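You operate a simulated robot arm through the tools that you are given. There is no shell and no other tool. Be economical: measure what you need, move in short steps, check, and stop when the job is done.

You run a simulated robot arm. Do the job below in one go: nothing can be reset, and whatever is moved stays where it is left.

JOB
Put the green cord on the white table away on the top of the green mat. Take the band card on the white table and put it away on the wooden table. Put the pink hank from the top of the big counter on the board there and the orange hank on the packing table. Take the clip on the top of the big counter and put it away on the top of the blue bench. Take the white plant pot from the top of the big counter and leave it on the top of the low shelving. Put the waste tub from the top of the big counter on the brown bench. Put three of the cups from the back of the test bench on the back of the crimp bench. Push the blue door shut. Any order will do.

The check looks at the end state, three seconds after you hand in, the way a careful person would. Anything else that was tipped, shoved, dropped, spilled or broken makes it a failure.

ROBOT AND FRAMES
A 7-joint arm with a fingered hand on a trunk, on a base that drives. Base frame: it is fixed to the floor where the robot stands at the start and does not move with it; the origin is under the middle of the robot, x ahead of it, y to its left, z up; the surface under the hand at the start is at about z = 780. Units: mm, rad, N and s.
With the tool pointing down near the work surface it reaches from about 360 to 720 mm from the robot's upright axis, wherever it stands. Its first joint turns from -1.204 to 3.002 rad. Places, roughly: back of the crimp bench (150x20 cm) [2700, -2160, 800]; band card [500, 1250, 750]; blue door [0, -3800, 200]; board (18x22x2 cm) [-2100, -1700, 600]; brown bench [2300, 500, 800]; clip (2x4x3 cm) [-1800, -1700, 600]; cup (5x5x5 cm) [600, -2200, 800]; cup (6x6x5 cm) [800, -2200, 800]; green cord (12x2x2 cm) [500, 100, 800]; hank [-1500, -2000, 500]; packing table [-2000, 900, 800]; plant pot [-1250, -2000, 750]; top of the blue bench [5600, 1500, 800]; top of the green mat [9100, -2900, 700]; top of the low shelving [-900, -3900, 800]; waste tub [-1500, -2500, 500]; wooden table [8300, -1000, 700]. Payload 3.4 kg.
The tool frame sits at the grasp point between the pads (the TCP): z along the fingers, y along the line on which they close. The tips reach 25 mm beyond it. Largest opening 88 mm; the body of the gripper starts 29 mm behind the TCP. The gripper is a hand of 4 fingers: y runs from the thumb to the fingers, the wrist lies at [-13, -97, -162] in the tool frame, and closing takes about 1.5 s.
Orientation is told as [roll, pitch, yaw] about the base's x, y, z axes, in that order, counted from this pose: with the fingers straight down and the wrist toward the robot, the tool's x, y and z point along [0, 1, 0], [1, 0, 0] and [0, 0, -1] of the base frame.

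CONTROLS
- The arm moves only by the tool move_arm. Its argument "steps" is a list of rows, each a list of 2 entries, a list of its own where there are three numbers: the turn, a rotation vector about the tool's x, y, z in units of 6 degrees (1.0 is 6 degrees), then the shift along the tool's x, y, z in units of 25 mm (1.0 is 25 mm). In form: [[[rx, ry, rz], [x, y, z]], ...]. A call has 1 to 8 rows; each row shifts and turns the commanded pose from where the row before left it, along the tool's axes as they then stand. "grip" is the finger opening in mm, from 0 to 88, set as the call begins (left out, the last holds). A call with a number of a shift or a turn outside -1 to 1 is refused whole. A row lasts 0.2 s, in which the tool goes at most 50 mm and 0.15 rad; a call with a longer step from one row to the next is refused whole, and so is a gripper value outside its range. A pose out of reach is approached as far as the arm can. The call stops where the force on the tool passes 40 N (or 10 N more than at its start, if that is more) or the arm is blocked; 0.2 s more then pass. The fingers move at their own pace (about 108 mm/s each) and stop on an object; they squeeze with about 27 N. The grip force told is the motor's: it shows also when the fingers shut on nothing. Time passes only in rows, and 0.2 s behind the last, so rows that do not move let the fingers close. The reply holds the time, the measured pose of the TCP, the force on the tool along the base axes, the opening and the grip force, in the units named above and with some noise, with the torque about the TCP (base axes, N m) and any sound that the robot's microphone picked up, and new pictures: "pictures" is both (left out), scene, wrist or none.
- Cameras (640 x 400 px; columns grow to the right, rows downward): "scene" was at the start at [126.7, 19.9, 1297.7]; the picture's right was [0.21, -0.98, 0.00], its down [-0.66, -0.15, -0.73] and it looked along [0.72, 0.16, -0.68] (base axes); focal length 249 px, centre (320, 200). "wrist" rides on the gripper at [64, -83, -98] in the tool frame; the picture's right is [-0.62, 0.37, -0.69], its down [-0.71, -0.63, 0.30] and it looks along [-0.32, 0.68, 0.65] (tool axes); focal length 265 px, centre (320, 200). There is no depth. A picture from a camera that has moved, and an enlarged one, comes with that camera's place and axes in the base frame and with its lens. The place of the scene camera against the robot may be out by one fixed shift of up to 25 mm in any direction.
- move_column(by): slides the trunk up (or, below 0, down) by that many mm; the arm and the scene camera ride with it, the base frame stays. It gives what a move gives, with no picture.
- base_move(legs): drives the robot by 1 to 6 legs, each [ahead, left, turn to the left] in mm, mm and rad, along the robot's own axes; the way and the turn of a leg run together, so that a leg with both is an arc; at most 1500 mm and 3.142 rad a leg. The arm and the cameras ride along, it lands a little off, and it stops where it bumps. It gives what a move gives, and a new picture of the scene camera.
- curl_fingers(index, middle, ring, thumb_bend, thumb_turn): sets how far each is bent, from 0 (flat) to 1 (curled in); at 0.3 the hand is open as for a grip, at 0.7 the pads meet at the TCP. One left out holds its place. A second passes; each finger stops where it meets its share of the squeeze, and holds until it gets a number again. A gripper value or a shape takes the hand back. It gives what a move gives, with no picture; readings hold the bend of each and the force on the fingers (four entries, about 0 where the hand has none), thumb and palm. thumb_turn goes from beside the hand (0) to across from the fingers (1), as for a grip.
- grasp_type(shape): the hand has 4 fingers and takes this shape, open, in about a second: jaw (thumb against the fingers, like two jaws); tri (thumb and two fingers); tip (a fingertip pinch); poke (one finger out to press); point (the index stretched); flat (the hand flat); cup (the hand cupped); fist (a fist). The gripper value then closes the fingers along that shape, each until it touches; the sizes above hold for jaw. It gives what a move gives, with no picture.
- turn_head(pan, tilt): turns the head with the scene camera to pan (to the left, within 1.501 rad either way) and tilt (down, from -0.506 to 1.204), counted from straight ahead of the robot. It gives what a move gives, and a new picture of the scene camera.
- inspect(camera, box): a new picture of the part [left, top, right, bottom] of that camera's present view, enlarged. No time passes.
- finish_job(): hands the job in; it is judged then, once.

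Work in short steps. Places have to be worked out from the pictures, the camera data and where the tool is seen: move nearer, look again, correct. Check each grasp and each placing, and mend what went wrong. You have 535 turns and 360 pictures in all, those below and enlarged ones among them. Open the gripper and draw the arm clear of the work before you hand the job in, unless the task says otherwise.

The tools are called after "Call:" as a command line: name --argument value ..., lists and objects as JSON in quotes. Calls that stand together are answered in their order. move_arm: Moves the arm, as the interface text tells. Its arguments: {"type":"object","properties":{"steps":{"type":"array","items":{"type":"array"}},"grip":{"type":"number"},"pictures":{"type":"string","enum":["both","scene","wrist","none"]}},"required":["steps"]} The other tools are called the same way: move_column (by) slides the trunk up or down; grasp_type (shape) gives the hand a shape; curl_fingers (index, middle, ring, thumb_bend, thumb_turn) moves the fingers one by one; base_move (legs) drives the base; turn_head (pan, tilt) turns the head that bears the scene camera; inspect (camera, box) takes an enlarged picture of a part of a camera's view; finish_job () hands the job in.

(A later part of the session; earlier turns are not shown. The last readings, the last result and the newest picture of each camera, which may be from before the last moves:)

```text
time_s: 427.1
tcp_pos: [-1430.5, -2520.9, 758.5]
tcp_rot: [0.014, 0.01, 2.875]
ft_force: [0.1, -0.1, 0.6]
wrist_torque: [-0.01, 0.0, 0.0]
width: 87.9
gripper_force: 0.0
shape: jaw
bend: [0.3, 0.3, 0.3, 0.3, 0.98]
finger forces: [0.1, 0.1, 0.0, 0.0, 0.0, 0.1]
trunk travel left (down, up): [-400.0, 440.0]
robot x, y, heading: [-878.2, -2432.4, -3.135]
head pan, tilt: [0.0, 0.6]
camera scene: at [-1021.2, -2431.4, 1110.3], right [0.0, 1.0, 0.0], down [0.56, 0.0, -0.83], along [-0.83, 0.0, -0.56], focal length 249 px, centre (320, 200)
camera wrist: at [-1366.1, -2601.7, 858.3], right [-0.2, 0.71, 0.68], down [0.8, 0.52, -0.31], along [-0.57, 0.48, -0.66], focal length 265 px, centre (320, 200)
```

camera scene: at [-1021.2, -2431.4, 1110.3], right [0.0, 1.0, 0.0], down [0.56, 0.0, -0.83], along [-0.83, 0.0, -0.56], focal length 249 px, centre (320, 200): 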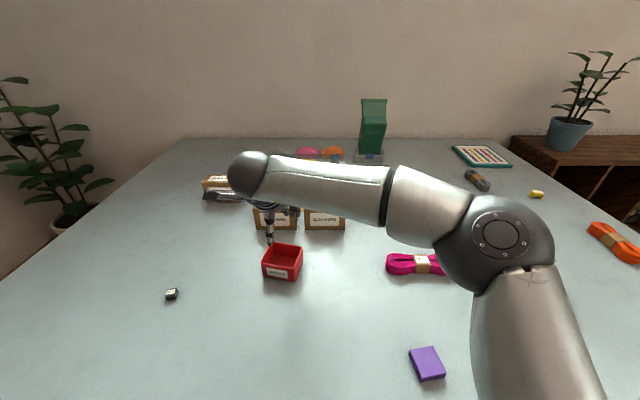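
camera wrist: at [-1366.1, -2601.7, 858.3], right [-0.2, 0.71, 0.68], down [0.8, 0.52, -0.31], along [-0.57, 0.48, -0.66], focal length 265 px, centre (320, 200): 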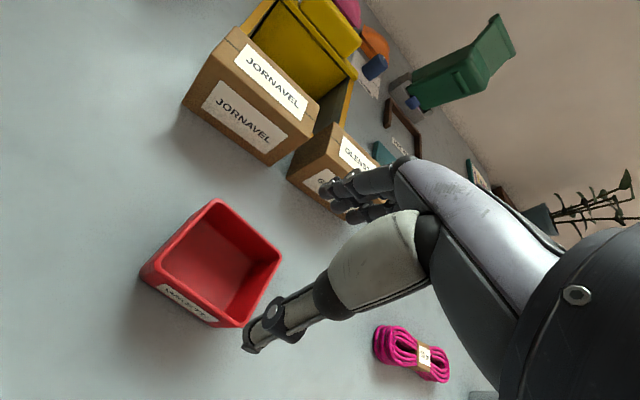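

Rim centre (−1433,−2527), rim z≈650, short side 70 mm. Open wider and descend around it.

Call:
curl_fingers --index 0.2 --middle 0.2 --ring 0.2 --thumb_bend 0.2 --thumb_turn 1.0

Call:
move_arm --steps '[[[0, 0, 0], [0.26, 0, 0.6]], [[0, 0, 0], [0, 0, 0.8]], [[0, 0, 0], [0, 0, 0.8]], [[0, 0, 0], [0, 0, 0.8]], [[0, 0, 0], [0, 0, 0.7]], [[0, 0, 0], [0, 0, 0]]]'

```text
time_s: 428.1
tcp_pos: [-1430.1, -2520.5, 759.3]
tcp_rot: [0.015, 0.01, 2.876]
ft_force: [-0.4, 0.2, -0.4]
wrist_torque: [-0.01, 0.01, -0.02]
width: 103.3
gripper_force: 0.1
shape: fingers
bend: [0.2, 0.2, 0.2, 0.2, 0.97]
finger forces: [0.0, 0.0, 0.0, 0.0, 0.1, 0.1]
trunk travel left (down, up): [-400.0, 440.0]
robot x, y, heading: [-881.3, -2431.6, -3.141]
head pan, tilt: [0.0, 0.6]
```

```text
time_s: 429.5
tcp_pos: [-1431.3, -2529.3, 668.1]
tcp_rot: [0.014, 0.008, 2.875]
ft_force: [-0.2, 0.1, -0.2]
wrist_torque: [-0.01, -0.04, 0.06]
width: 103.4
gripper_force: 0.1
shape: fingers
bend: [0.2, 0.2, 0.2, 0.2, 0.97]
finger forces: [0.1, 0.1, 0.0, 0.0, 0.0, 0.0]
trunk travel left (down, up): [-400.0, 440.0]
robot x, y, heading: [-878.2, -2434.8, -3.138]
head pan, tilt: [0.0, 0.6]
camera scene: at [-1021.2, -2431.4, 1110.3], right [0.0, 1.0, 0.0], down [0.56, 0.0, -0.83], along [-0.83, 0.0, -0.56], focal length 249 px, centre (320, 200)
camera wrist: at [-1366.0, -2609.6, 766.9], right [-0.2, 0.71, 0.68], down [0.8, 0.52, -0.31], along [-0.57, 0.48, -0.66], focal length 265 px, centre (320, 200)
```

scene: 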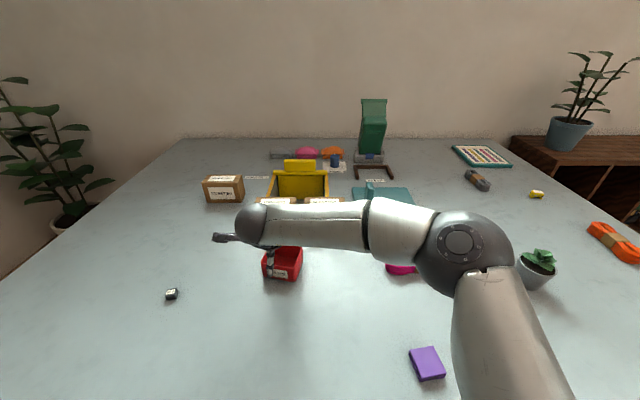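
wrist: 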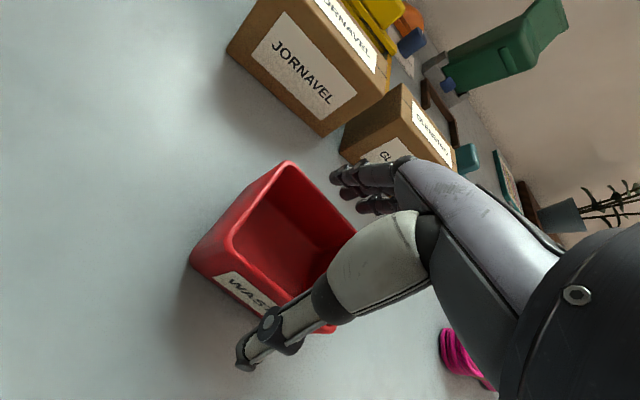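

Well aligned. Lower 28 mm, then close.

Call:
move_arm --steps '[[[0, 0, 0], [0.2, 0, 0.4]], [[0, 0, 0], [0, 0, 0.4]], [[0, 0, 0], [0, 0, 0.35]], [[0, 0, 0], [0, 0, 0]]]' --pictures "none"

Call:
move_arm --steps '[[[0, 0, 0], [0, 0, 0]], [[0, 0, 0], [0, 0, 0]], [[0, 0, 0], [0, 0, 0]], [[0, 0, 0], [0, 0, 0]], [[0, 0, 0], [0, 0, 0]], [[0, 0, 0], [0, 0, 0]], [[0, 0, 0], [0, 0, 0]]]' --pictures "wrist" --grip 50

```text
time_s: 430.5
tcp_pos: [-1432.8, -2534.2, 637.6]
tcp_rot: [0.015, 0.01, 2.876]
ft_force: [-0.6, 0.0, 0.6]
wrist_torque: [0.02, 0.07, 0.02]
width: 104.0
gripper_force: 1.1
shape: fingers
bend: [0.2, 0.2, 0.2, 0.2, 0.97]
finger forces: [1.4, 0.1, 0.0, 0.0, 0.0, 0.1]
trunk travel left (down, up): [-400.0, 440.0]
robot x, y, heading: [-879.6, -2433.0, -3.138]
head pan, tilt: [0.0, 0.6]
```

```text
time_s: 432.1
tcp_pos: [-1432.5, -2533.2, 637.8]
tcp_rot: [0.014, 0.01, 2.876]
ft_force: [-1.7, 0.1, 3.8]
wrist_torque: [0.03, 0.16, 0.07]
width: 65.2
gripper_force: 27.4
shape: jaw
bend: [0.24, 0.33, 0.31, 0.55, 0.98]
finger forces: [28.9, 9.5, 3.5, 0.0, 40.4, 0.1]
trunk travel left (down, up): [-400.0, 440.0]
robot x, y, heading: [-879.8, -2430.4, -3.143]
head pan, tilt: [0.0, 0.6]
camera wrist: at [-1368.1, -2615.6, 737.2], right [-0.2, 0.71, 0.68], down [0.8, 0.52, -0.31], along [-0.57, 0.48, -0.66], focal length 265 px, centre (320, 200)
```

wrist: 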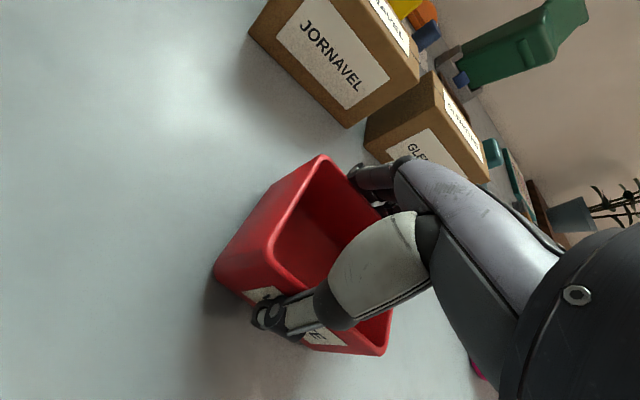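

Gripped. Lift gently and check.

Call:
move_arm --steps '[[[0, 0, 0], [0, 0, -0.3]], [[0, 0, 0], [0, 0, -0.5]], [[0, 0, 0], [0, 0, -0.7]], [[0, 0, 0], [0, 0, -0.8]], [[0, 0, 0], [0, 0, -0.8]]]' --pictures "both"

```text
time_s: 433.3
tcp_pos: [-1433.7, -2532.7, 716.9]
tcp_rot: [0.015, 0.01, 2.877]
ft_force: [0.3, 0.3, -0.7]
wrist_torque: [-0.05, 0.0, -0.02]
width: 64.9
gripper_force: 27.4
shape: jaw
bend: [0.24, 0.34, 0.31, 0.55, 0.98]
finger forces: [27.8, 9.5, 3.3, 0.0, 40.4, 0.0]
trunk travel left (down, up): [-400.0, 440.0]
robot x, y, heading: [-878.6, -2432.8, -3.138]
head pan, tilt: [0.0, 0.6]
camera scene: at [-1021.2, -2431.4, 1110.3], right [0.0, 1.0, 0.0], down [0.56, 0.0, -0.83], along [-0.83, 0.0, -0.56], focal length 249 px, centre (320, 200)
camera wrist: at [-1369.0, -2613.5, 815.6], right [-0.2, 0.71, 0.68], down [0.8, 0.52, -0.31], along [-0.57, 0.48, -0.67], focal length 265 px, centre (320, 200)
```

scene: 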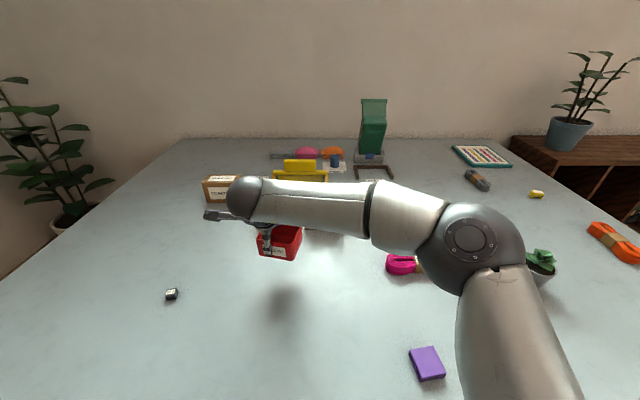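
wrist: 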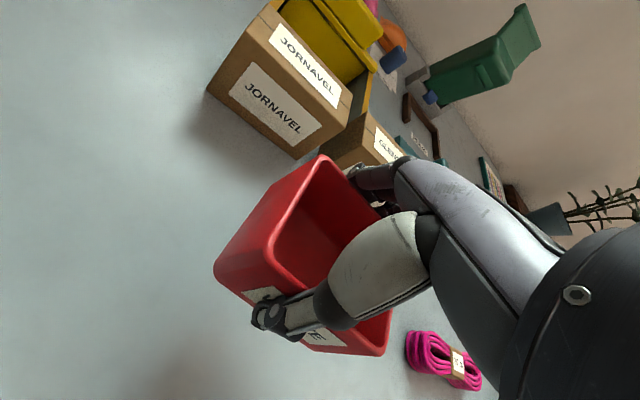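

Tub held. Retract, raise, and drive round to the brown bench.

Call:
move_arm --steps '[[[0, 0, -0.65], [0, -1, -1]], [[0, 0, -0.65], [0, -1, -1]], [[0, 0, -0.65], [0, -1, -1]], [[0, 0, -0.6], [0, -1, -1]], [[0, 0, 0], [0, -1, -1]], [[0, 0, 0], [0, -0.5, -0.5]]]' --pictures "none"

Call:
move_column --by 200

Call:
base_move --legs '[[-330, 0, 0], [0, -1280, 0]]'

Call:
base_move --legs '[[0, 0, -1.57], [0, 0, -1.57]]'

```text
time_s: 434.7
tcp_pos: [-1296.6, -2550.8, 853.6]
tcp_rot: [0.017, 0.004, -3.138]
ft_force: [-0.1, 0.8, -0.2]
wrist_torque: [-0.02, 0.02, -0.02]
width: 64.8
gripper_force: 26.5
shape: jaw
bend: [0.24, 0.34, 0.31, 0.55, 0.98]
finger forces: [27.3, 9.4, 3.3, 0.0, 40.0, 0.0]
trunk travel left (down, up): [-400.0, 440.0]
robot x, y, heading: [-882.2, -2435.4, -3.142]
head pan, tilt: [0.0, 0.6]
```

```text
time_s: 436.9
tcp_pos: [-1297.6, -2548.9, 1053.4]
tcp_rot: [0.016, 0.006, -3.138]
ft_force: [0.3, 0.1, -1.4]
wrist_torque: [0.07, 0.02, -0.01]
width: 64.9
gripper_force: 26.7
shape: jaw
bend: [0.24, 0.34, 0.31, 0.55, 0.98]
finger forces: [27.2, 9.5, 3.3, 0.0, 40.0, 0.0]
trunk travel left (down, up): [-600.0, 240.0]
robot x, y, heading: [-877.5, -2436.6, -3.14]
head pan, tilt: [0.0, 0.6]
```

```text
time_s: 444.9
tcp_pos: [-997.9, -1290.8, 1054.1]
tcp_rot: [0.018, 0.006, -3.127]
ft_force: [0.5, 0.7, -0.2]
wrist_torque: [-0.02, 0.01, 0.0]
width: 64.7
gripper_force: 27.3
shape: jaw
bend: [0.24, 0.34, 0.31, 0.55, 0.98]
finger forces: [27.3, 9.5, 3.3, 0.0, 39.9, 0.1]
trunk travel left (down, up): [-600.0, 240.0]
robot x, y, heading: [-578.6, -1169.1, -3.131]
head pan, tilt: [0.0, 0.6]
camera scene: at [-722.4, -1168.1, 1310.3], right [-0.01, 1.0, 0.0], down [0.56, 0.01, -0.82], along [-0.82, -0.01, -0.57], focal length 249 px, centre (320, 200)
```

scene: 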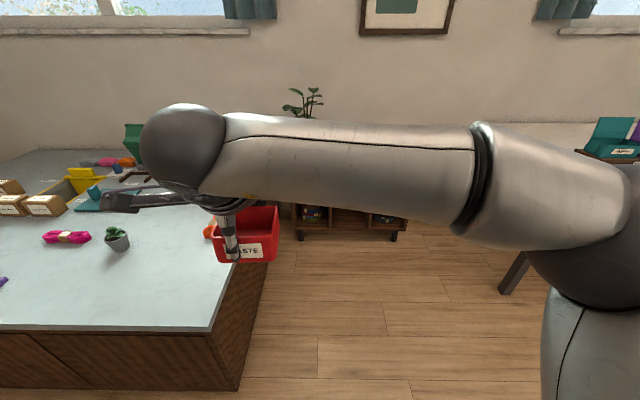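

```text
time_s: 453.0
tcp_pos: [-160.1, -1050.1, 1053.6]
tcp_rot: [0.016, 0.007, 0.007]
ft_force: [0.1, -0.4, 0.2]
wrist_torque: [0.01, 0.03, -0.01]
width: 64.4
gripper_force: 26.9
shape: jaw
bend: [0.24, 0.34, 0.31, 0.55, 0.98]
finger forces: [23.7, 9.2, 3.2, 0.0, 36.0, 0.0]
trunk travel left (down, up): [-600.0, 240.0]
robot x, y, heading: [-576.8, -1166.3, 0.007]
head pan, tilt: [0.0, 0.6]
camera scene: at [-445.3, -1165.4, 1310.3], right [0.01, -1.0, 0.0], down [-0.56, 0.0, -0.83], along [0.82, 0.01, -0.57], focal length 249 px, centre (320, 200)
```

scene: 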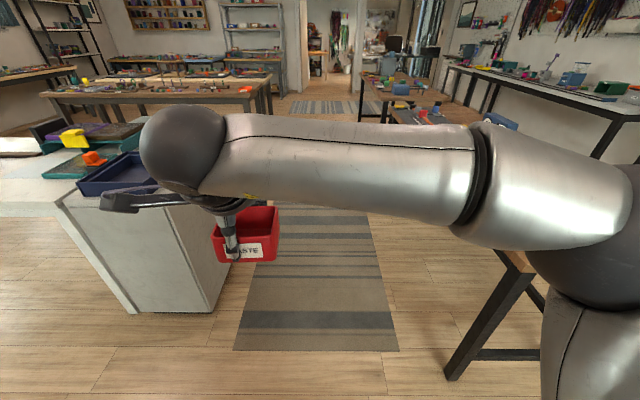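

Forward along the aisle and then left between the white table and the brown bench.

Call:
base_move --legs '[[1500, 60, -0.007], [500, 0, 0]]'

Call:
turn_head --pan 0.9 --tilt 0.4

```text
refused: leg 1 is longer than a leg can be; nothing moved
```

```text
time_s: 454.2
tcp_pos: [-160.7, -1050.7, 1053.7]
tcp_rot: [0.017, 0.006, 0.009]
ft_force: [0.7, -0.2, -0.6]
wrist_torque: [0.0, 0.02, -0.02]
width: 64.2
gripper_force: 27.3
shape: jaw
bend: [0.24, 0.34, 0.31, 0.55, 0.98]
finger forces: [23.8, 9.2, 3.2, 0.1, 36.2, 0.0]
trunk travel left (down, up): [-600.0, 240.0]
robot x, y, heading: [-578.1, -1167.7, 0.008]
head pan, tilt: [0.901, 0.4]
camera scene: at [-476.6, -1093.0, 1328.5], right [0.79, -0.62, 0.0], down [-0.24, -0.31, -0.92], along [0.57, 0.73, -0.39], focal length 249 px, centre (320, 200)
```

scene: 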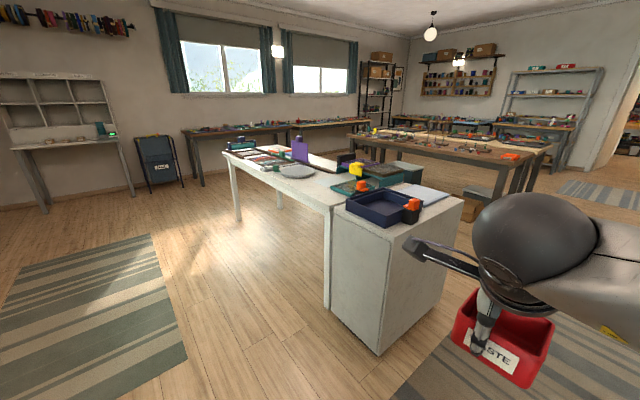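

Call:
base_move --legs '[[1490, 0, -0.007], [560, 0, 0]]'

```text
time_s: 464.5
tcp_pos: [1916.3, -1090.0, 1054.7]
tcp_rot: [0.015, 0.005, -0.024]
ft_force: [0.9, 0.0, -0.4]
wrist_torque: [-0.04, 0.0, 0.01]
width: 64.1
gripper_force: 27.0
shape: jaw
bend: [0.24, 0.34, 0.31, 0.55, 0.98]
finger forces: [23.7, 9.2, 3.2, 0.0, 36.0, 0.1]
trunk travel left (down, up): [-600.0, 240.0]
robot x, y, heading: [1493.0, -1197.2, -0.019]
head pan, tilt: [0.901, 0.4]
camera scene: at [1598.7, -1123.6, 1328.5], right [0.77, -0.64, 0.0], down [-0.25, -0.3, -0.92], along [0.59, 0.71, -0.39], focal length 249 px, centre (320, 200)
```

scene: 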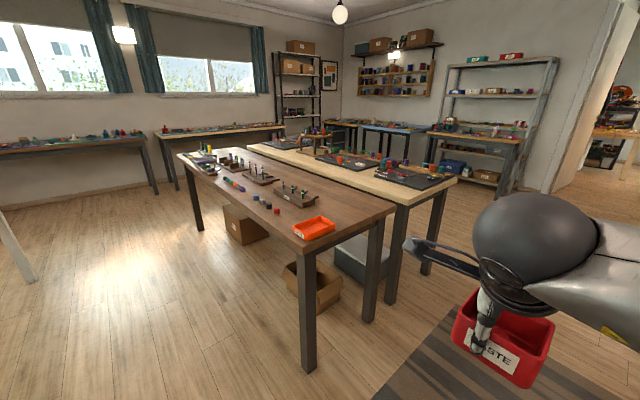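

Free area on the brown bench is at its right end beyond the orange tray (x 2300–2600, y −450…−150). I approach from the south end.

Call:
base_move --legs '[[1000, 0, 0.019], [0, 0, 1.57]]'

Call:
turn_head --pan 0.3 --tilt 0.6

```text
time_s: 473.4
tcp_pos: [2387.7, -789.4, 1054.2]
tcp_rot: [0.014, 0.006, 1.546]
ft_force: [-0.3, 0.0, -0.4]
wrist_torque: [0.02, 0.02, 0.01]
width: 64.2
gripper_force: 26.5
shape: jaw
bend: [0.25, 0.34, 0.31, 0.56, 0.98]
finger forces: [22.7, 9.1, 3.1, 0.1, 35.0, 0.0]
trunk travel left (down, up): [-600.0, 240.0]
robot x, y, heading: [2496.0, -1211.4, 1.543]
head pan, tilt: [0.901, 0.4]
camera scene: at [2418.4, -1101.0, 1328.5], right [0.64, 0.77, 0.0], down [0.3, -0.25, -0.92], along [-0.71, 0.59, -0.39], focal length 249 px, centre (320, 200)
```

scene: 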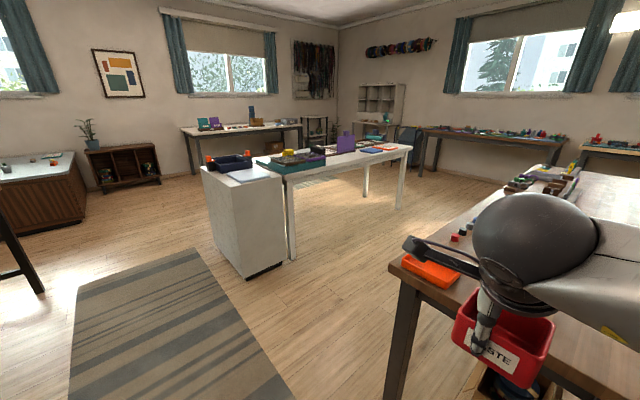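

```text
time_s: 474.4
tcp_pos: [2388.5, -789.3, 1054.9]
tcp_rot: [0.016, 0.004, 1.544]
ft_force: [0.4, 0.4, -0.5]
wrist_torque: [-0.03, 0.0, -0.02]
width: 63.8
gripper_force: 27.4
shape: jaw
bend: [0.25, 0.34, 0.31, 0.56, 0.98]
finger forces: [22.8, 9.1, 3.3, 0.0, 35.0, 0.0]
trunk travel left (down, up): [-600.0, 240.0]
robot x, y, heading: [2489.4, -1211.2, 1.547]
head pan, tilt: [0.3, 0.6]
camera scene: at [2465.5, -1075.4, 1310.3], right [0.96, 0.27, 0.0], down [0.15, -0.54, -0.83], along [-0.22, 0.79, -0.56], focal length 249 px, centre (320, 200)
```

scene: 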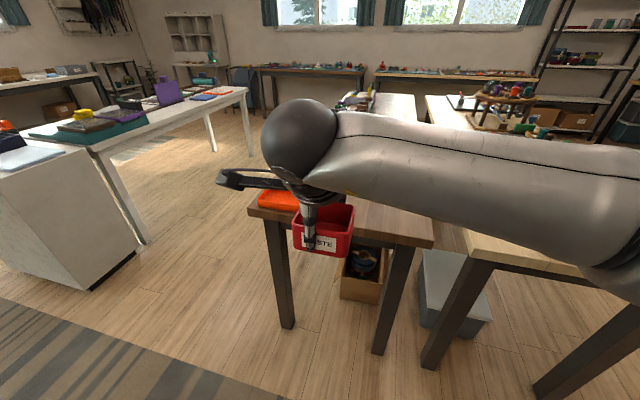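

Call:
base_move --legs '[[310, -60, 0.025]]'

Call:
inspect --camera "wrist" --box '[0, 0, 640, 400]'

```text
time_s: 476.6
tcp_pos: [2439.0, -479.6, 1053.8]
tcp_rot: [0.016, 0.005, 1.577]
ft_force: [-0.3, 0.2, -0.9]
wrist_torque: [-0.02, 0.03, 0.01]
width: 63.9
gripper_force: 26.9
shape: jaw
bend: [0.25, 0.34, 0.31, 0.56, 0.98]
finger forces: [22.9, 9.1, 3.3, 0.0, 35.0, 0.0]
trunk travel left (down, up): [-600.0, 240.0]
robot x, y, heading: [2556.0, -902.0, 1.579]
head pan, tilt: [0.3, 0.6]
camera scene: at [2525.5, -763.0, 1310.2], right [0.95, 0.3, 0.0], down [0.17, -0.54, -0.82], along [-0.25, 0.79, -0.57], focal length 249 px, centre (320, 200)
```

scene: 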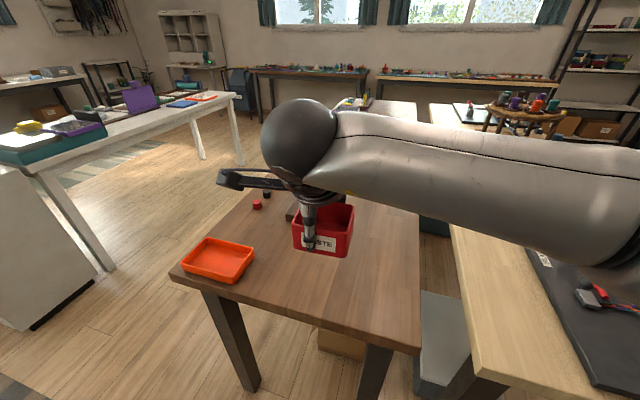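

```text
1.00 times, centred on (320, 200) of wrist (not enlarged: the box is as wide or as high as the picture)
camera zoom: at [2377.8, -562.5, 1153.3], right [0.63, 0.38, 0.68], down [0.71, -0.63, -0.31], along [0.31, 0.68, -0.66], focal length 265 px, centre (320, 200)
```

zoom: 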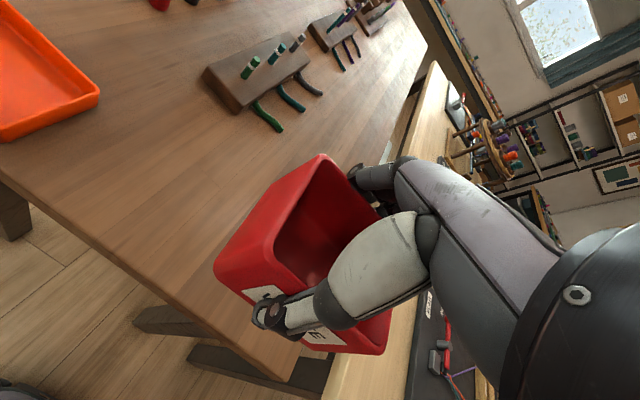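

Call:
move_arm --steps '[[[0, 0, 0], [0.2, 1, 0]], [[0, 0, 0], [0.2, 1, 0.5]], [[0, 0, 0], [0.2, 1, 1]], [[0, 0, 0], [0, 1, 1]], [[0, 0, 0], [0, 0.4, 1]], [[0, 0, 0], [0, 0, 1]], [[0, 0, 0], [0, 0, 1]], [[0, 0, 0], [0, 0, 1]]]' --pictures "none"

Call:
move_arm --steps '[[[0, 0, 0], [0, 0, 0.7]], [[0, 0, 0], [0, 0, 0]]]'

```text
time_s: 478.4
tcp_pos: [2419.1, -369.3, 889.3]
tcp_rot: [0.018, 0.006, 1.578]
ft_force: [0.1, 0.2, -1.4]
wrist_torque: [-0.03, 0.03, 0.05]
width: 64.1
gripper_force: 27.3
shape: jaw
bend: [0.25, 0.34, 0.31, 0.56, 0.98]
finger forces: [22.7, 9.1, 3.3, 0.1, 35.0, 0.1]
trunk travel left (down, up): [-600.0, 240.0]
robot x, y, heading: [2556.3, -898.2, 1.577]
head pan, tilt: [0.3, 0.6]
```

```text
time_s: 479.0
tcp_pos: [2419.0, -370.8, 873.0]
tcp_rot: [0.018, 0.005, 1.576]
ft_force: [-0.1, -0.4, -0.1]
wrist_torque: [-0.01, 0.0, -0.01]
width: 64.3
gripper_force: 27.2
shape: jaw
bend: [0.25, 0.34, 0.31, 0.56, 0.98]
finger forces: [22.6, 9.1, 3.3, 0.0, 34.9, 0.0]
trunk travel left (down, up): [-600.0, 240.0]
robot x, y, heading: [2557.9, -900.0, 1.576]
head pan, tilt: [0.3, 0.6]
camera scene: at [2525.4, -763.9, 1310.3], right [0.95, 0.3, 0.0], down [0.17, -0.54, -0.83], along [-0.25, 0.79, -0.56], focal length 249 px, centre (320, 200)
camera wrist: at [2358.5, -453.6, 971.7], right [0.63, 0.38, 0.68], down [0.71, -0.63, -0.31], along [0.31, 0.68, -0.66], focal length 265 px, centre (320, 200)
```

scene: 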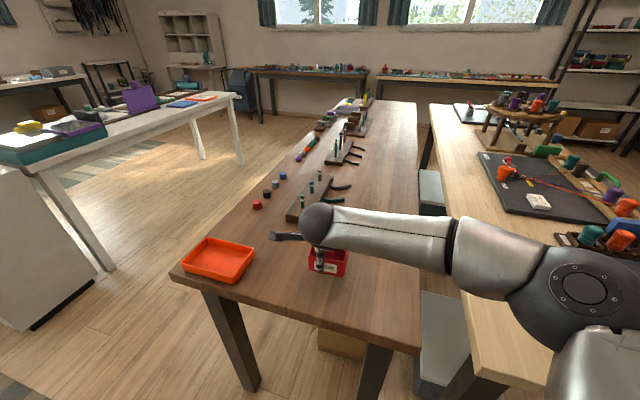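
wrist: 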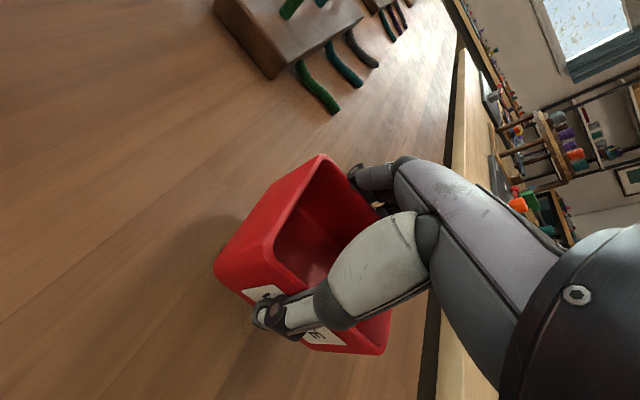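

Spot is clear. Lower in small steps.

Call:
move_arm --steps '[[[0, 0, 0], [0, 0, 0.4]], [[0, 0, 0], [0, 0, 0.2]], [[0, 0, 0], [0, 0, 0.15]], [[0, 0, 0], [0, 0, 0]]]' --pictures "none"

```text
time_s: 480.0
tcp_pos: [2419.9, -374.5, 853.2]
tcp_rot: [0.014, 0.006, 1.577]
ft_force: [-0.4, 0.1, -0.5]
wrist_torque: [0.01, 0.01, -0.01]
width: 64.2
gripper_force: 27.3
shape: jaw
bend: [0.25, 0.34, 0.31, 0.56, 0.98]
finger forces: [22.5, 9.1, 3.2, 0.1, 34.8, 0.1]
trunk travel left (down, up): [-600.0, 240.0]
robot x, y, heading: [2555.0, -899.2, 1.576]
head pan, tilt: [0.3, 0.6]
```

Call:
move_arm --steps '[[[0, 0, 0], [0, 0, 0.15]], [[0, 0, 0], [0, 0, 0.15]], [[0, 0, 0], [0, 0, 0]]]' --pictures "none"

```text
time_s: 480.8
tcp_pos: [2419.0, -373.6, 845.7]
tcp_rot: [0.016, 0.006, 1.576]
ft_force: [-0.4, 0.8, -0.1]
wrist_torque: [0.01, 0.0, -0.02]
width: 64.1
gripper_force: 27.0
shape: jaw
bend: [0.25, 0.34, 0.31, 0.56, 0.98]
finger forces: [22.6, 9.2, 3.2, 0.0, 34.8, 0.0]
trunk travel left (down, up): [-600.0, 240.0]
robot x, y, heading: [2555.4, -900.0, 1.572]
head pan, tilt: [0.3, 0.6]
```

Call:
move_arm --steps '[[[0, 0, 0], [0, 0, 0.15]], [[0, 0, 0], [0, 0, 0.12]], [[0, 0, 0], [0, 0, 0]]]' --pictures "none"

```text
time_s: 481.6
tcp_pos: [2420.1, -373.1, 840.5]
tcp_rot: [0.018, 0.004, 1.576]
ft_force: [-0.3, -0.2, -0.4]
wrist_torque: [0.01, -0.01, -0.01]
width: 64.0
gripper_force: 27.0
shape: jaw
bend: [0.25, 0.34, 0.31, 0.56, 0.98]
finger forces: [22.6, 9.1, 3.2, 0.1, 34.8, 0.1]
trunk travel left (down, up): [-600.0, 240.0]
robot x, y, heading: [2554.6, -902.8, 1.575]
head pan, tilt: [0.3, 0.6]
```

Call:
move_arm --steps '[[[0, 0, 0], [0, 0, 0.12]], [[0, 0, 0], [0, 0, 0.12]], [[0, 0, 0], [0, 0, 0]]]' --pictures "wrist"

```text
time_s: 482.4
tcp_pos: [2419.9, -373.1, 837.1]
tcp_rot: [0.019, 0.001, 1.575]
ft_force: [-0.1, -1.0, 12.2]
wrist_torque: [0.5, -0.08, -0.02]
width: 64.0
gripper_force: 26.6
shape: jaw
bend: [0.25, 0.34, 0.31, 0.56, 0.98]
finger forces: [23.0, 10.2, 3.7, 0.1, 36.9, 0.0]
trunk travel left (down, up): [-600.0, 240.0]
robot x, y, heading: [2559.0, -902.2, 1.576]
head pan, tilt: [0.3, 0.6]
camera wrist: at [2358.5, -455.6, 936.0], right [0.63, 0.37, 0.68], down [0.71, -0.63, -0.32], along [0.31, 0.68, -0.66], focal length 265 px, centre (320, 200)
```

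wrist: 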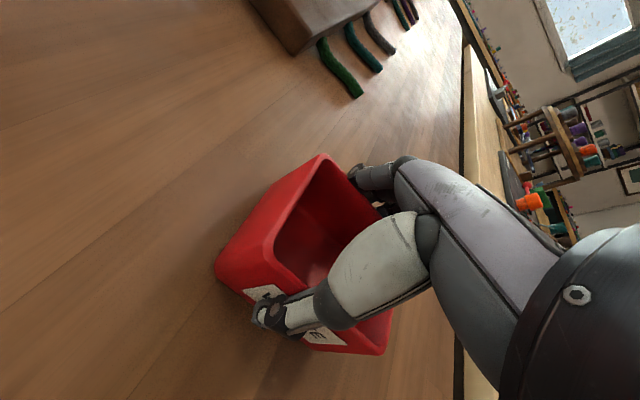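

Contact. Release.

Call:
curl_fingers --index 0.2 --middle 0.2 --ring 0.2 --thumb_bend 0.2

Call:
move_arm --steps '[[[0, 0, 0], [0, 0, -0.4]], [[0, 0, 0], [0, 0, -0.4]], [[0, 0, 0], [0, 0, 0]]]' --pictures "both"

```text
time_s: 483.4
tcp_pos: [2420.1, -373.2, 833.8]
tcp_rot: [0.016, 0.006, 1.577]
ft_force: [-0.2, 1.4, 2.5]
wrist_torque: [0.08, 0.03, -0.01]
width: 104.8
gripper_force: 1.9
shape: fingers
bend: [0.19, 0.2, 0.2, 0.2, 1.0]
finger forces: [2.8, 0.0, 0.0, 0.1, 0.1, 0.0]
trunk travel left (down, up): [-600.0, 240.0]
robot x, y, heading: [2556.9, -901.1, 1.577]
head pan, tilt: [0.3, 0.6]
```

```text
time_s: 484.2
tcp_pos: [2419.3, -372.6, 853.8]
tcp_rot: [0.016, 0.008, 1.577]
ft_force: [0.4, -0.2, -0.5]
wrist_torque: [0.01, 0.02, -0.02]
width: 103.0
gripper_force: 0.1
shape: fingers
bend: [0.2, 0.2, 0.2, 0.2, 1.0]
finger forces: [0.0, 0.0, 0.1, 0.0, 0.0, 0.0]
trunk travel left (down, up): [-600.0, 240.0]
robot x, y, heading: [2557.6, -902.0, 1.579]
head pan, tilt: [0.3, 0.6]
camera scene: at [2525.4, -763.8, 1310.3], right [0.95, 0.3, 0.0], down [0.17, -0.54, -0.83], along [-0.25, 0.79, -0.56], focal length 249 px, centre (320, 200)
camera wrist: at [2357.7, -454.3, 952.8], right [0.63, 0.38, 0.68], down [0.71, -0.63, -0.31], along [0.31, 0.68, -0.66], focal length 265 px, centre (320, 200)
```

scene: 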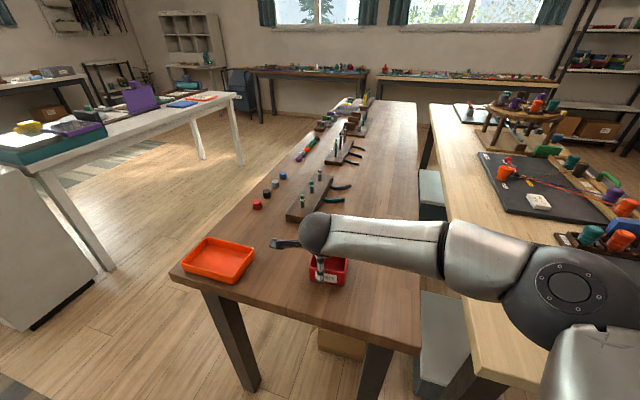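
wrist: 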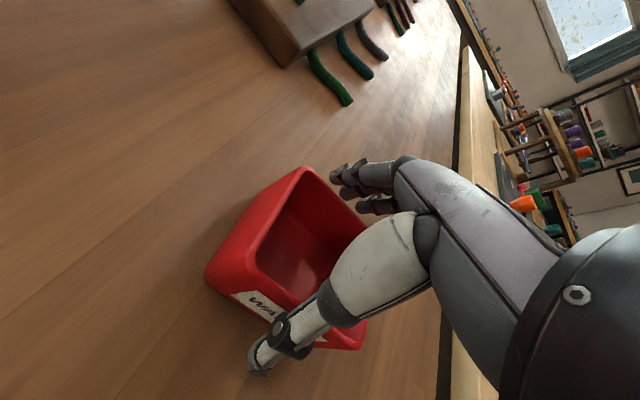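

Tub stands on the brown bench. Rise, retract, and head back to the big counter.

Call:
move_arm --steps '[[[0, 0, 0], [0, 0, -0.8]], [[0, 0, 0], [0, 0, -1]], [[0, 0, 0], [0, 0, -1]], [[0, 0, 0], [0, 0, -1]], [[0, 0, 0], [0, -1, -1]], [[0, 0, 0], [0, -1, -1]], [[0, 0, 0], [0, -1, -1]], [[0, 0, 0], [0, -1, -1]]]' --pictures "scene" --grip 80

Call:
base_move --legs '[[-300, 0, 0], [0, 1500, 0], [0, 1470, 0]]'

```text
time_s: 486.0
tcp_pos: [2424.2, -473.5, 1051.5]
tcp_rot: [0.016, 0.004, 1.576]
ft_force: [0.8, 0.3, -0.2]
wrist_torque: [0.02, -0.02, 0.03]
width: 80.5
gripper_force: 0.0
shape: jaw
bend: [0.3, 0.31, 0.3, 0.31, 0.98]
finger forces: [0.1, 0.0, 0.1, 0.0, 0.1, 0.0]
trunk travel left (down, up): [-600.0, 240.0]
robot x, y, heading: [2556.3, -898.4, 1.582]
head pan, tilt: [0.3, 0.6]
camera scene: at [2525.5, -764.8, 1310.4], right [0.95, 0.3, 0.0], down [0.17, -0.54, -0.83], along [-0.25, 0.79, -0.56], focal length 249 px, centre (320, 200)
```

scene: 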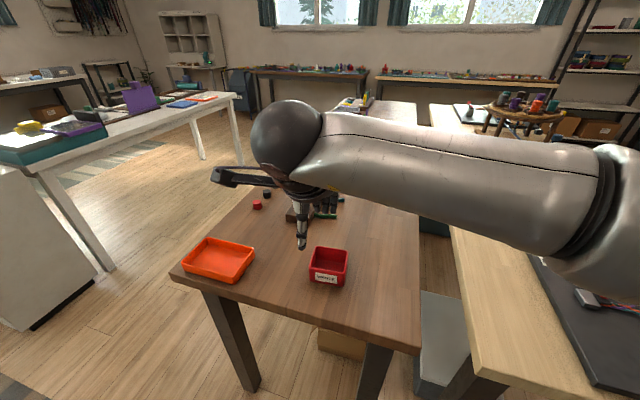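

```text
time_s: 501.9
tcp_pos: [-539.4, -845.1, 1050.2]
tcp_rot: [0.015, 0.007, 1.605]
ft_force: [-0.8, -0.5, 0.5]
wrist_torque: [0.0, 0.05, 0.01]
width: 80.5
gripper_force: 0.0
shape: jaw
bend: [0.3, 0.31, 0.3, 0.31, 0.98]
finger forces: [0.1, 0.1, 0.0, 0.1, 0.0, 0.0]
trunk travel left (down, up): [-600.0, 240.0]
robot x, y, heading: [-397.0, -1269.6, 1.606]
head pan, tilt: [0.3, 0.6]
camera scene: at [-430.5, -1133.4, 1310.3], right [0.94, 0.33, 0.0], down [0.19, -0.53, -0.83], along [-0.27, 0.78, -0.56], focal length 249 px, centre (320, 200)
```

scene: 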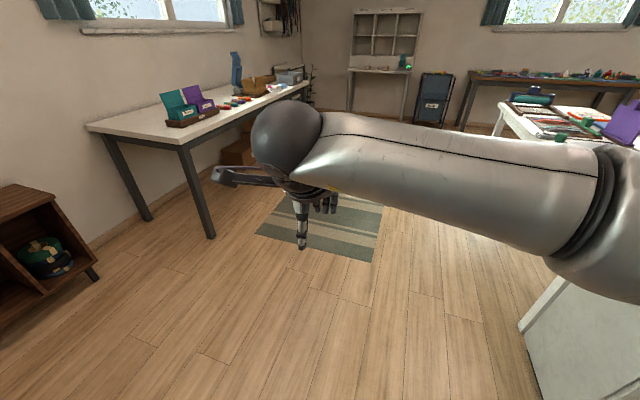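

Now the pink hank, from the counter's east side.

Call:
base_move --legs '[[0, 0, 1.535], [0, 780, 0], [300, 0, 0]]'

Call:
move_column --by -200

Call:
base_move --legs '[[150, 0, 0]]'

Call:
inspect --camera "wrist" --box '[0, 0, 640, 400]'

```text
time_s: 511.5
tcp_pos: [-1059.1, -2189.5, 1049.5]
tcp_rot: [0.017, 0.004, -3.08]
ft_force: [-0.4, 0.4, 0.6]
wrist_torque: [0.02, -0.01, -0.01]
width: 80.3
gripper_force: 0.0
shape: jaw
bend: [0.3, 0.31, 0.3, 0.31, 0.98]
finger forces: [0.0, 0.1, 0.1, 0.1, 0.0, 0.0]
trunk travel left (down, up): [-600.0, 240.0]
robot x, y, heading: [-637.0, -2033.6, -3.082]
head pan, tilt: [0.3, 0.6]
camera scene: at [-776.0, -2066.8, 1310.2], right [-0.35, 0.94, 0.0], down [0.53, 0.2, -0.82], along [-0.77, -0.29, -0.57], focal length 249 px, centre (320, 200)
```

scene: 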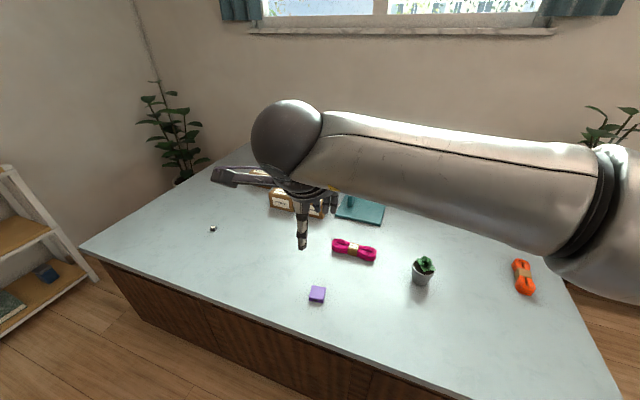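

```text
time_s: 513.7
tcp_pos: [-1057.5, -2189.8, 850.9]
tcp_rot: [0.016, 0.005, -3.081]
ft_force: [-0.3, 0.4, 0.4]
wrist_torque: [0.01, 0.0, 0.02]
width: 80.5
gripper_force: 0.0
shape: jaw
bend: [0.3, 0.31, 0.3, 0.31, 0.98]
finger forces: [0.0, 0.1, 0.1, 0.0, 0.0, 0.1]
trunk travel left (down, up): [-400.0, 440.0]
robot x, y, heading: [-633.3, -2035.2, -3.081]
head pan, tilt: [0.3, 0.6]
```

```text
time_s: 515.1
tcp_pos: [-1207.5, -2199.9, 850.5]
tcp_rot: [0.016, 0.004, -3.08]
ft_force: [0.4, 0.4, -0.2]
wrist_torque: [0.02, 0.07, -0.02]
width: 80.2
gripper_force: 0.0
shape: jaw
bend: [0.3, 0.31, 0.3, 0.31, 0.98]
finger forces: [0.1, 0.1, 0.0, 0.1, 0.1, 0.0]
trunk travel left (down, up): [-400.0, 440.0]
robot x, y, heading: [-788.5, -2042.6, -3.081]
head pan, tilt: [0.3, 0.6]
camera scene: at [-924.2, -2076.3, 1110.3], right [-0.35, 0.94, 0.0], down [0.53, 0.2, -0.82], along [-0.77, -0.29, -0.57], focal length 249 px, centre (320, 200)
```

scene: 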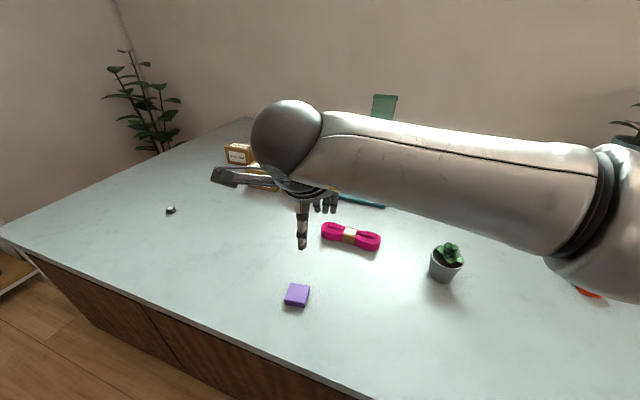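

```text
1.00 times, centred on (320, 200) of wrist (not enlarged: the box is as wide or as high as the picture)
camera zoom: at [-1119.0, -2257.1, 949.4], right [-0.41, 0.61, 0.68], down [0.59, 0.75, -0.31], along [-0.7, 0.27, -0.66], focal length 265 px, centre (320, 200)
```

zoom: 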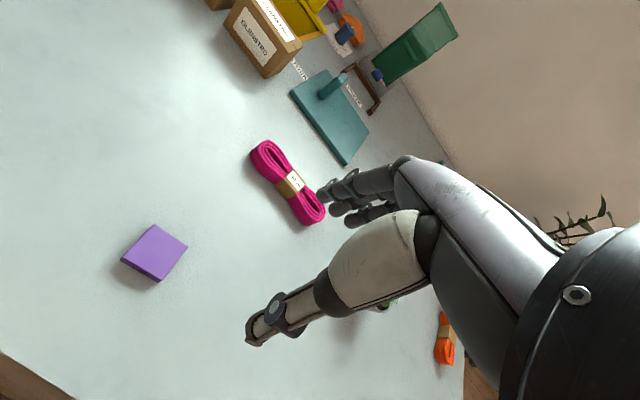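

Pink hank centre ≈(−1442,−2187), along y. I step 95 mm closer and position over it.

Call:
base_move --legs '[[95, 0, -0.03]]'

Call:
move_arm --steps '[[[0, 0, 0.45], [0, 1, 0.3]], [[0, 0, 0.45], [0, 1, 0.5]], [[0, 0, 0.4], [0, 1, 0.8]], [[0, 0, 0], [0, 1, 1]], [[0, 0, 0], [0, 1, 1]], [[0, 0, 0], [0, 0, 1]], [[0, 0, 0], [0, 0, 0]]]' --grip 75

```text
time_s: 516.2
tcp_pos: [-1302.7, -2192.2, 850.6]
tcp_rot: [0.015, 0.006, -3.11]
ft_force: [-0.9, 1.1, 0.5]
wrist_torque: [0.03, -0.03, 0.0]
width: 80.8
gripper_force: 0.0
shape: jaw
bend: [0.3, 0.31, 0.3, 0.31, 0.98]
finger forces: [0.1, 0.0, 0.0, 0.0, 0.1, 0.1]
trunk travel left (down, up): [-400.0, 440.0]
robot x, y, heading: [-878.8, -2049.0, -3.108]
head pan, tilt: [0.3, 0.6]
camera scene: at [-1016.8, -2076.5, 1110.2], right [-0.33, 0.95, 0.0], down [0.53, 0.18, -0.82], along [-0.78, -0.27, -0.57], focal length 249 px, centre (320, 200)
```

scene: 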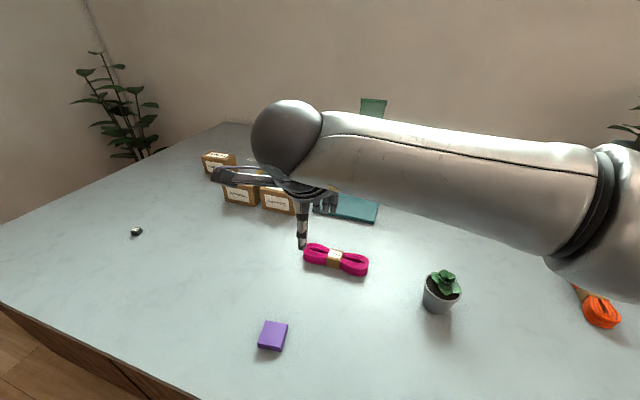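

```text
time_s: 517.8
tcp_pos: [-1424.9, -2188.4, 732.0]
tcp_rot: [0.016, 0.008, 3.04]
ft_force: [0.1, 0.6, 0.0]
wrist_torque: [-0.01, 0.01, -0.02]
width: 75.3
gripper_force: 0.1
shape: jaw
bend: [0.28, 0.33, 0.3, 0.43, 0.98]
finger forces: [0.0, 0.0, 0.0, 0.0, 0.0, 0.0]
trunk travel left (down, up): [-400.0, 440.0]
robot x, y, heading: [-877.3, -2048.5, -3.107]
head pan, tilt: [0.3, 0.6]
camera scene: at [-1016.2, -2076.5, 1110.3], right [-0.33, 0.95, 0.0], down [0.53, 0.18, -0.83], along [-0.78, -0.27, -0.56], focal length 249 px, centre (320, 200)
camera wrist: at [-1347.9, -2258.2, 832.1], right [-0.31, 0.67, 0.68], down [0.7, 0.64, -0.31], along [-0.64, 0.38, -0.66], focal length 265 px, centre (320, 200)
```

scene: 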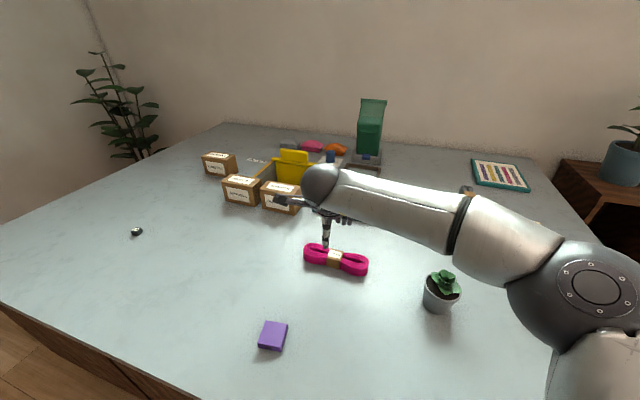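
wrist: 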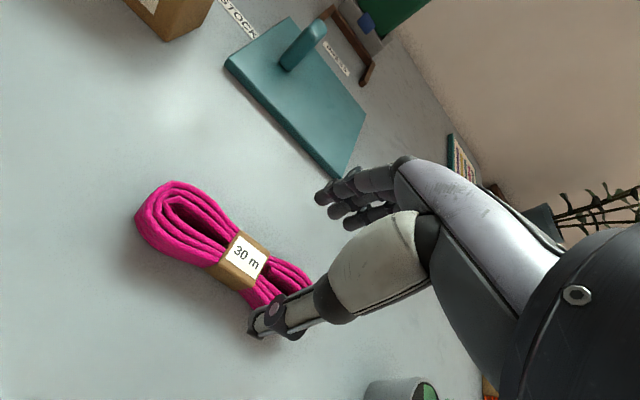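

Band centre ≈(−1439,−2183). Fine align and descend to z≈626.

Call:
move_arm --steps '[[[0, 0, -0.9], [-0.16, 0.56, 0.5]], [[0, 0, 0], [0, 0, 1]], [[0, 0, 0], [0, 0, 1]], [[0, 0, 0], [0, 0, 0.9]], [[0, 0, 0], [0, 0, 0.6]], [[0, 0, 0], [0, 0, 0.2]], [[0, 0, 0], [0, 0, 0]]]' --pictures "both"

```text
time_s: 519.4
tcp_pos: [-1440.7, -2185.5, 629.1]
tcp_rot: [0.017, 0.005, 3.133]
ft_force: [0.3, -0.2, 0.1]
wrist_torque: [-0.06, 0.0, 0.0]
width: 75.4
gripper_force: 0.0
shape: jaw
bend: [0.28, 0.33, 0.3, 0.43, 0.98]
finger forces: [0.0, 0.0, 0.0, 0.0, 0.1, 0.0]
trunk travel left (down, up): [-400.0, 440.0]
robot x, y, heading: [-879.4, -2049.5, -3.11]
head pan, tilt: [0.3, 0.6]
camera scene: at [-1016.2, -2076.5, 1110.3], right [-0.33, 0.95, 0.0], down [0.53, 0.18, -0.83], along [-0.78, -0.27, -0.56], focal length 249 px, centre (320, 200)
camera wrist: at [-1356.1, -2248.6, 728.0], right [-0.37, 0.63, 0.68], down [0.64, 0.7, -0.31], along [-0.68, 0.32, -0.66], focal length 265 px, centre (320, 200)
```

scene: 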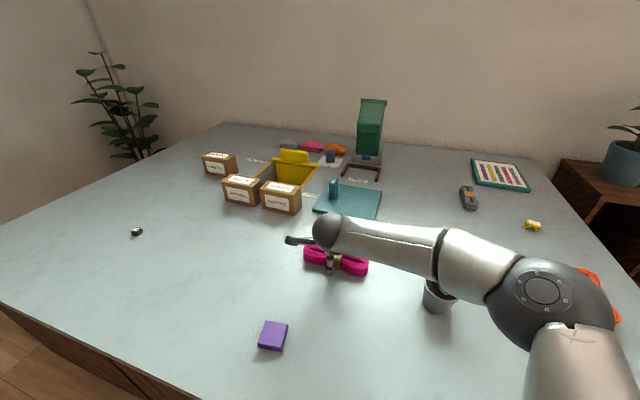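
wrist: 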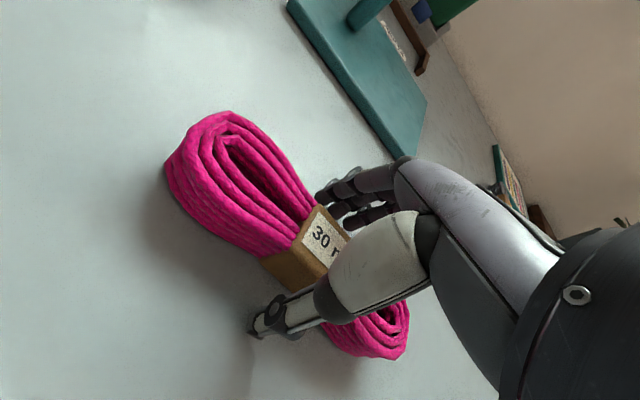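

Straddling the band. Close.

Call:
move_arm --steps '[[[0, 0, 0], [0, 0, 0.1]], [[0, 0, 0], [0, 0, 0]], [[0, 0, 0], [0, 0, 0]], [[0, 0, 0], [0, 0, 0]], [[0, 0, 0], [0, 0, 0]], [[0, 0, 0], [0, 0, 0]], [[0, 0, 0], [0, 0, 0]], [[0, 0, 0], [0, 0, 0]]]' --pictures "wrist" --grip 15

```text
time_s: 521.2
tcp_pos: [-1440.1, -2185.8, 626.9]
tcp_rot: [0.015, 0.005, 3.133]
ft_force: [-0.4, -0.7, -0.1]
wrist_torque: [0.03, 0.03, 0.02]
width: 30.5
gripper_force: 27.0
shape: jaw
bend: [0.74, 0.54, 0.52, 0.73, 1.0]
finger forces: [13.8, 7.3, 3.3, 0.1, 24.6, 0.0]
trunk travel left (down, up): [-400.0, 440.0]
robot x, y, heading: [-878.8, -2049.7, -3.115]
head pan, tilt: [0.3, 0.6]
camera wrist: at [-1356.4, -2248.6, 726.0], right [-0.37, 0.63, 0.68], down [0.64, 0.7, -0.31], along [-0.68, 0.32, -0.66], focal length 265 px, centre (320, 200)
```

wrist: 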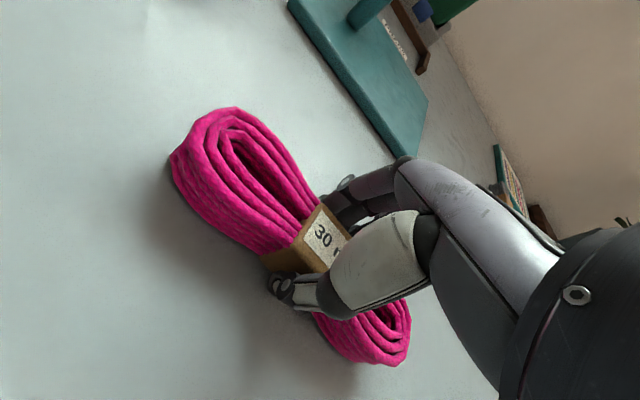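

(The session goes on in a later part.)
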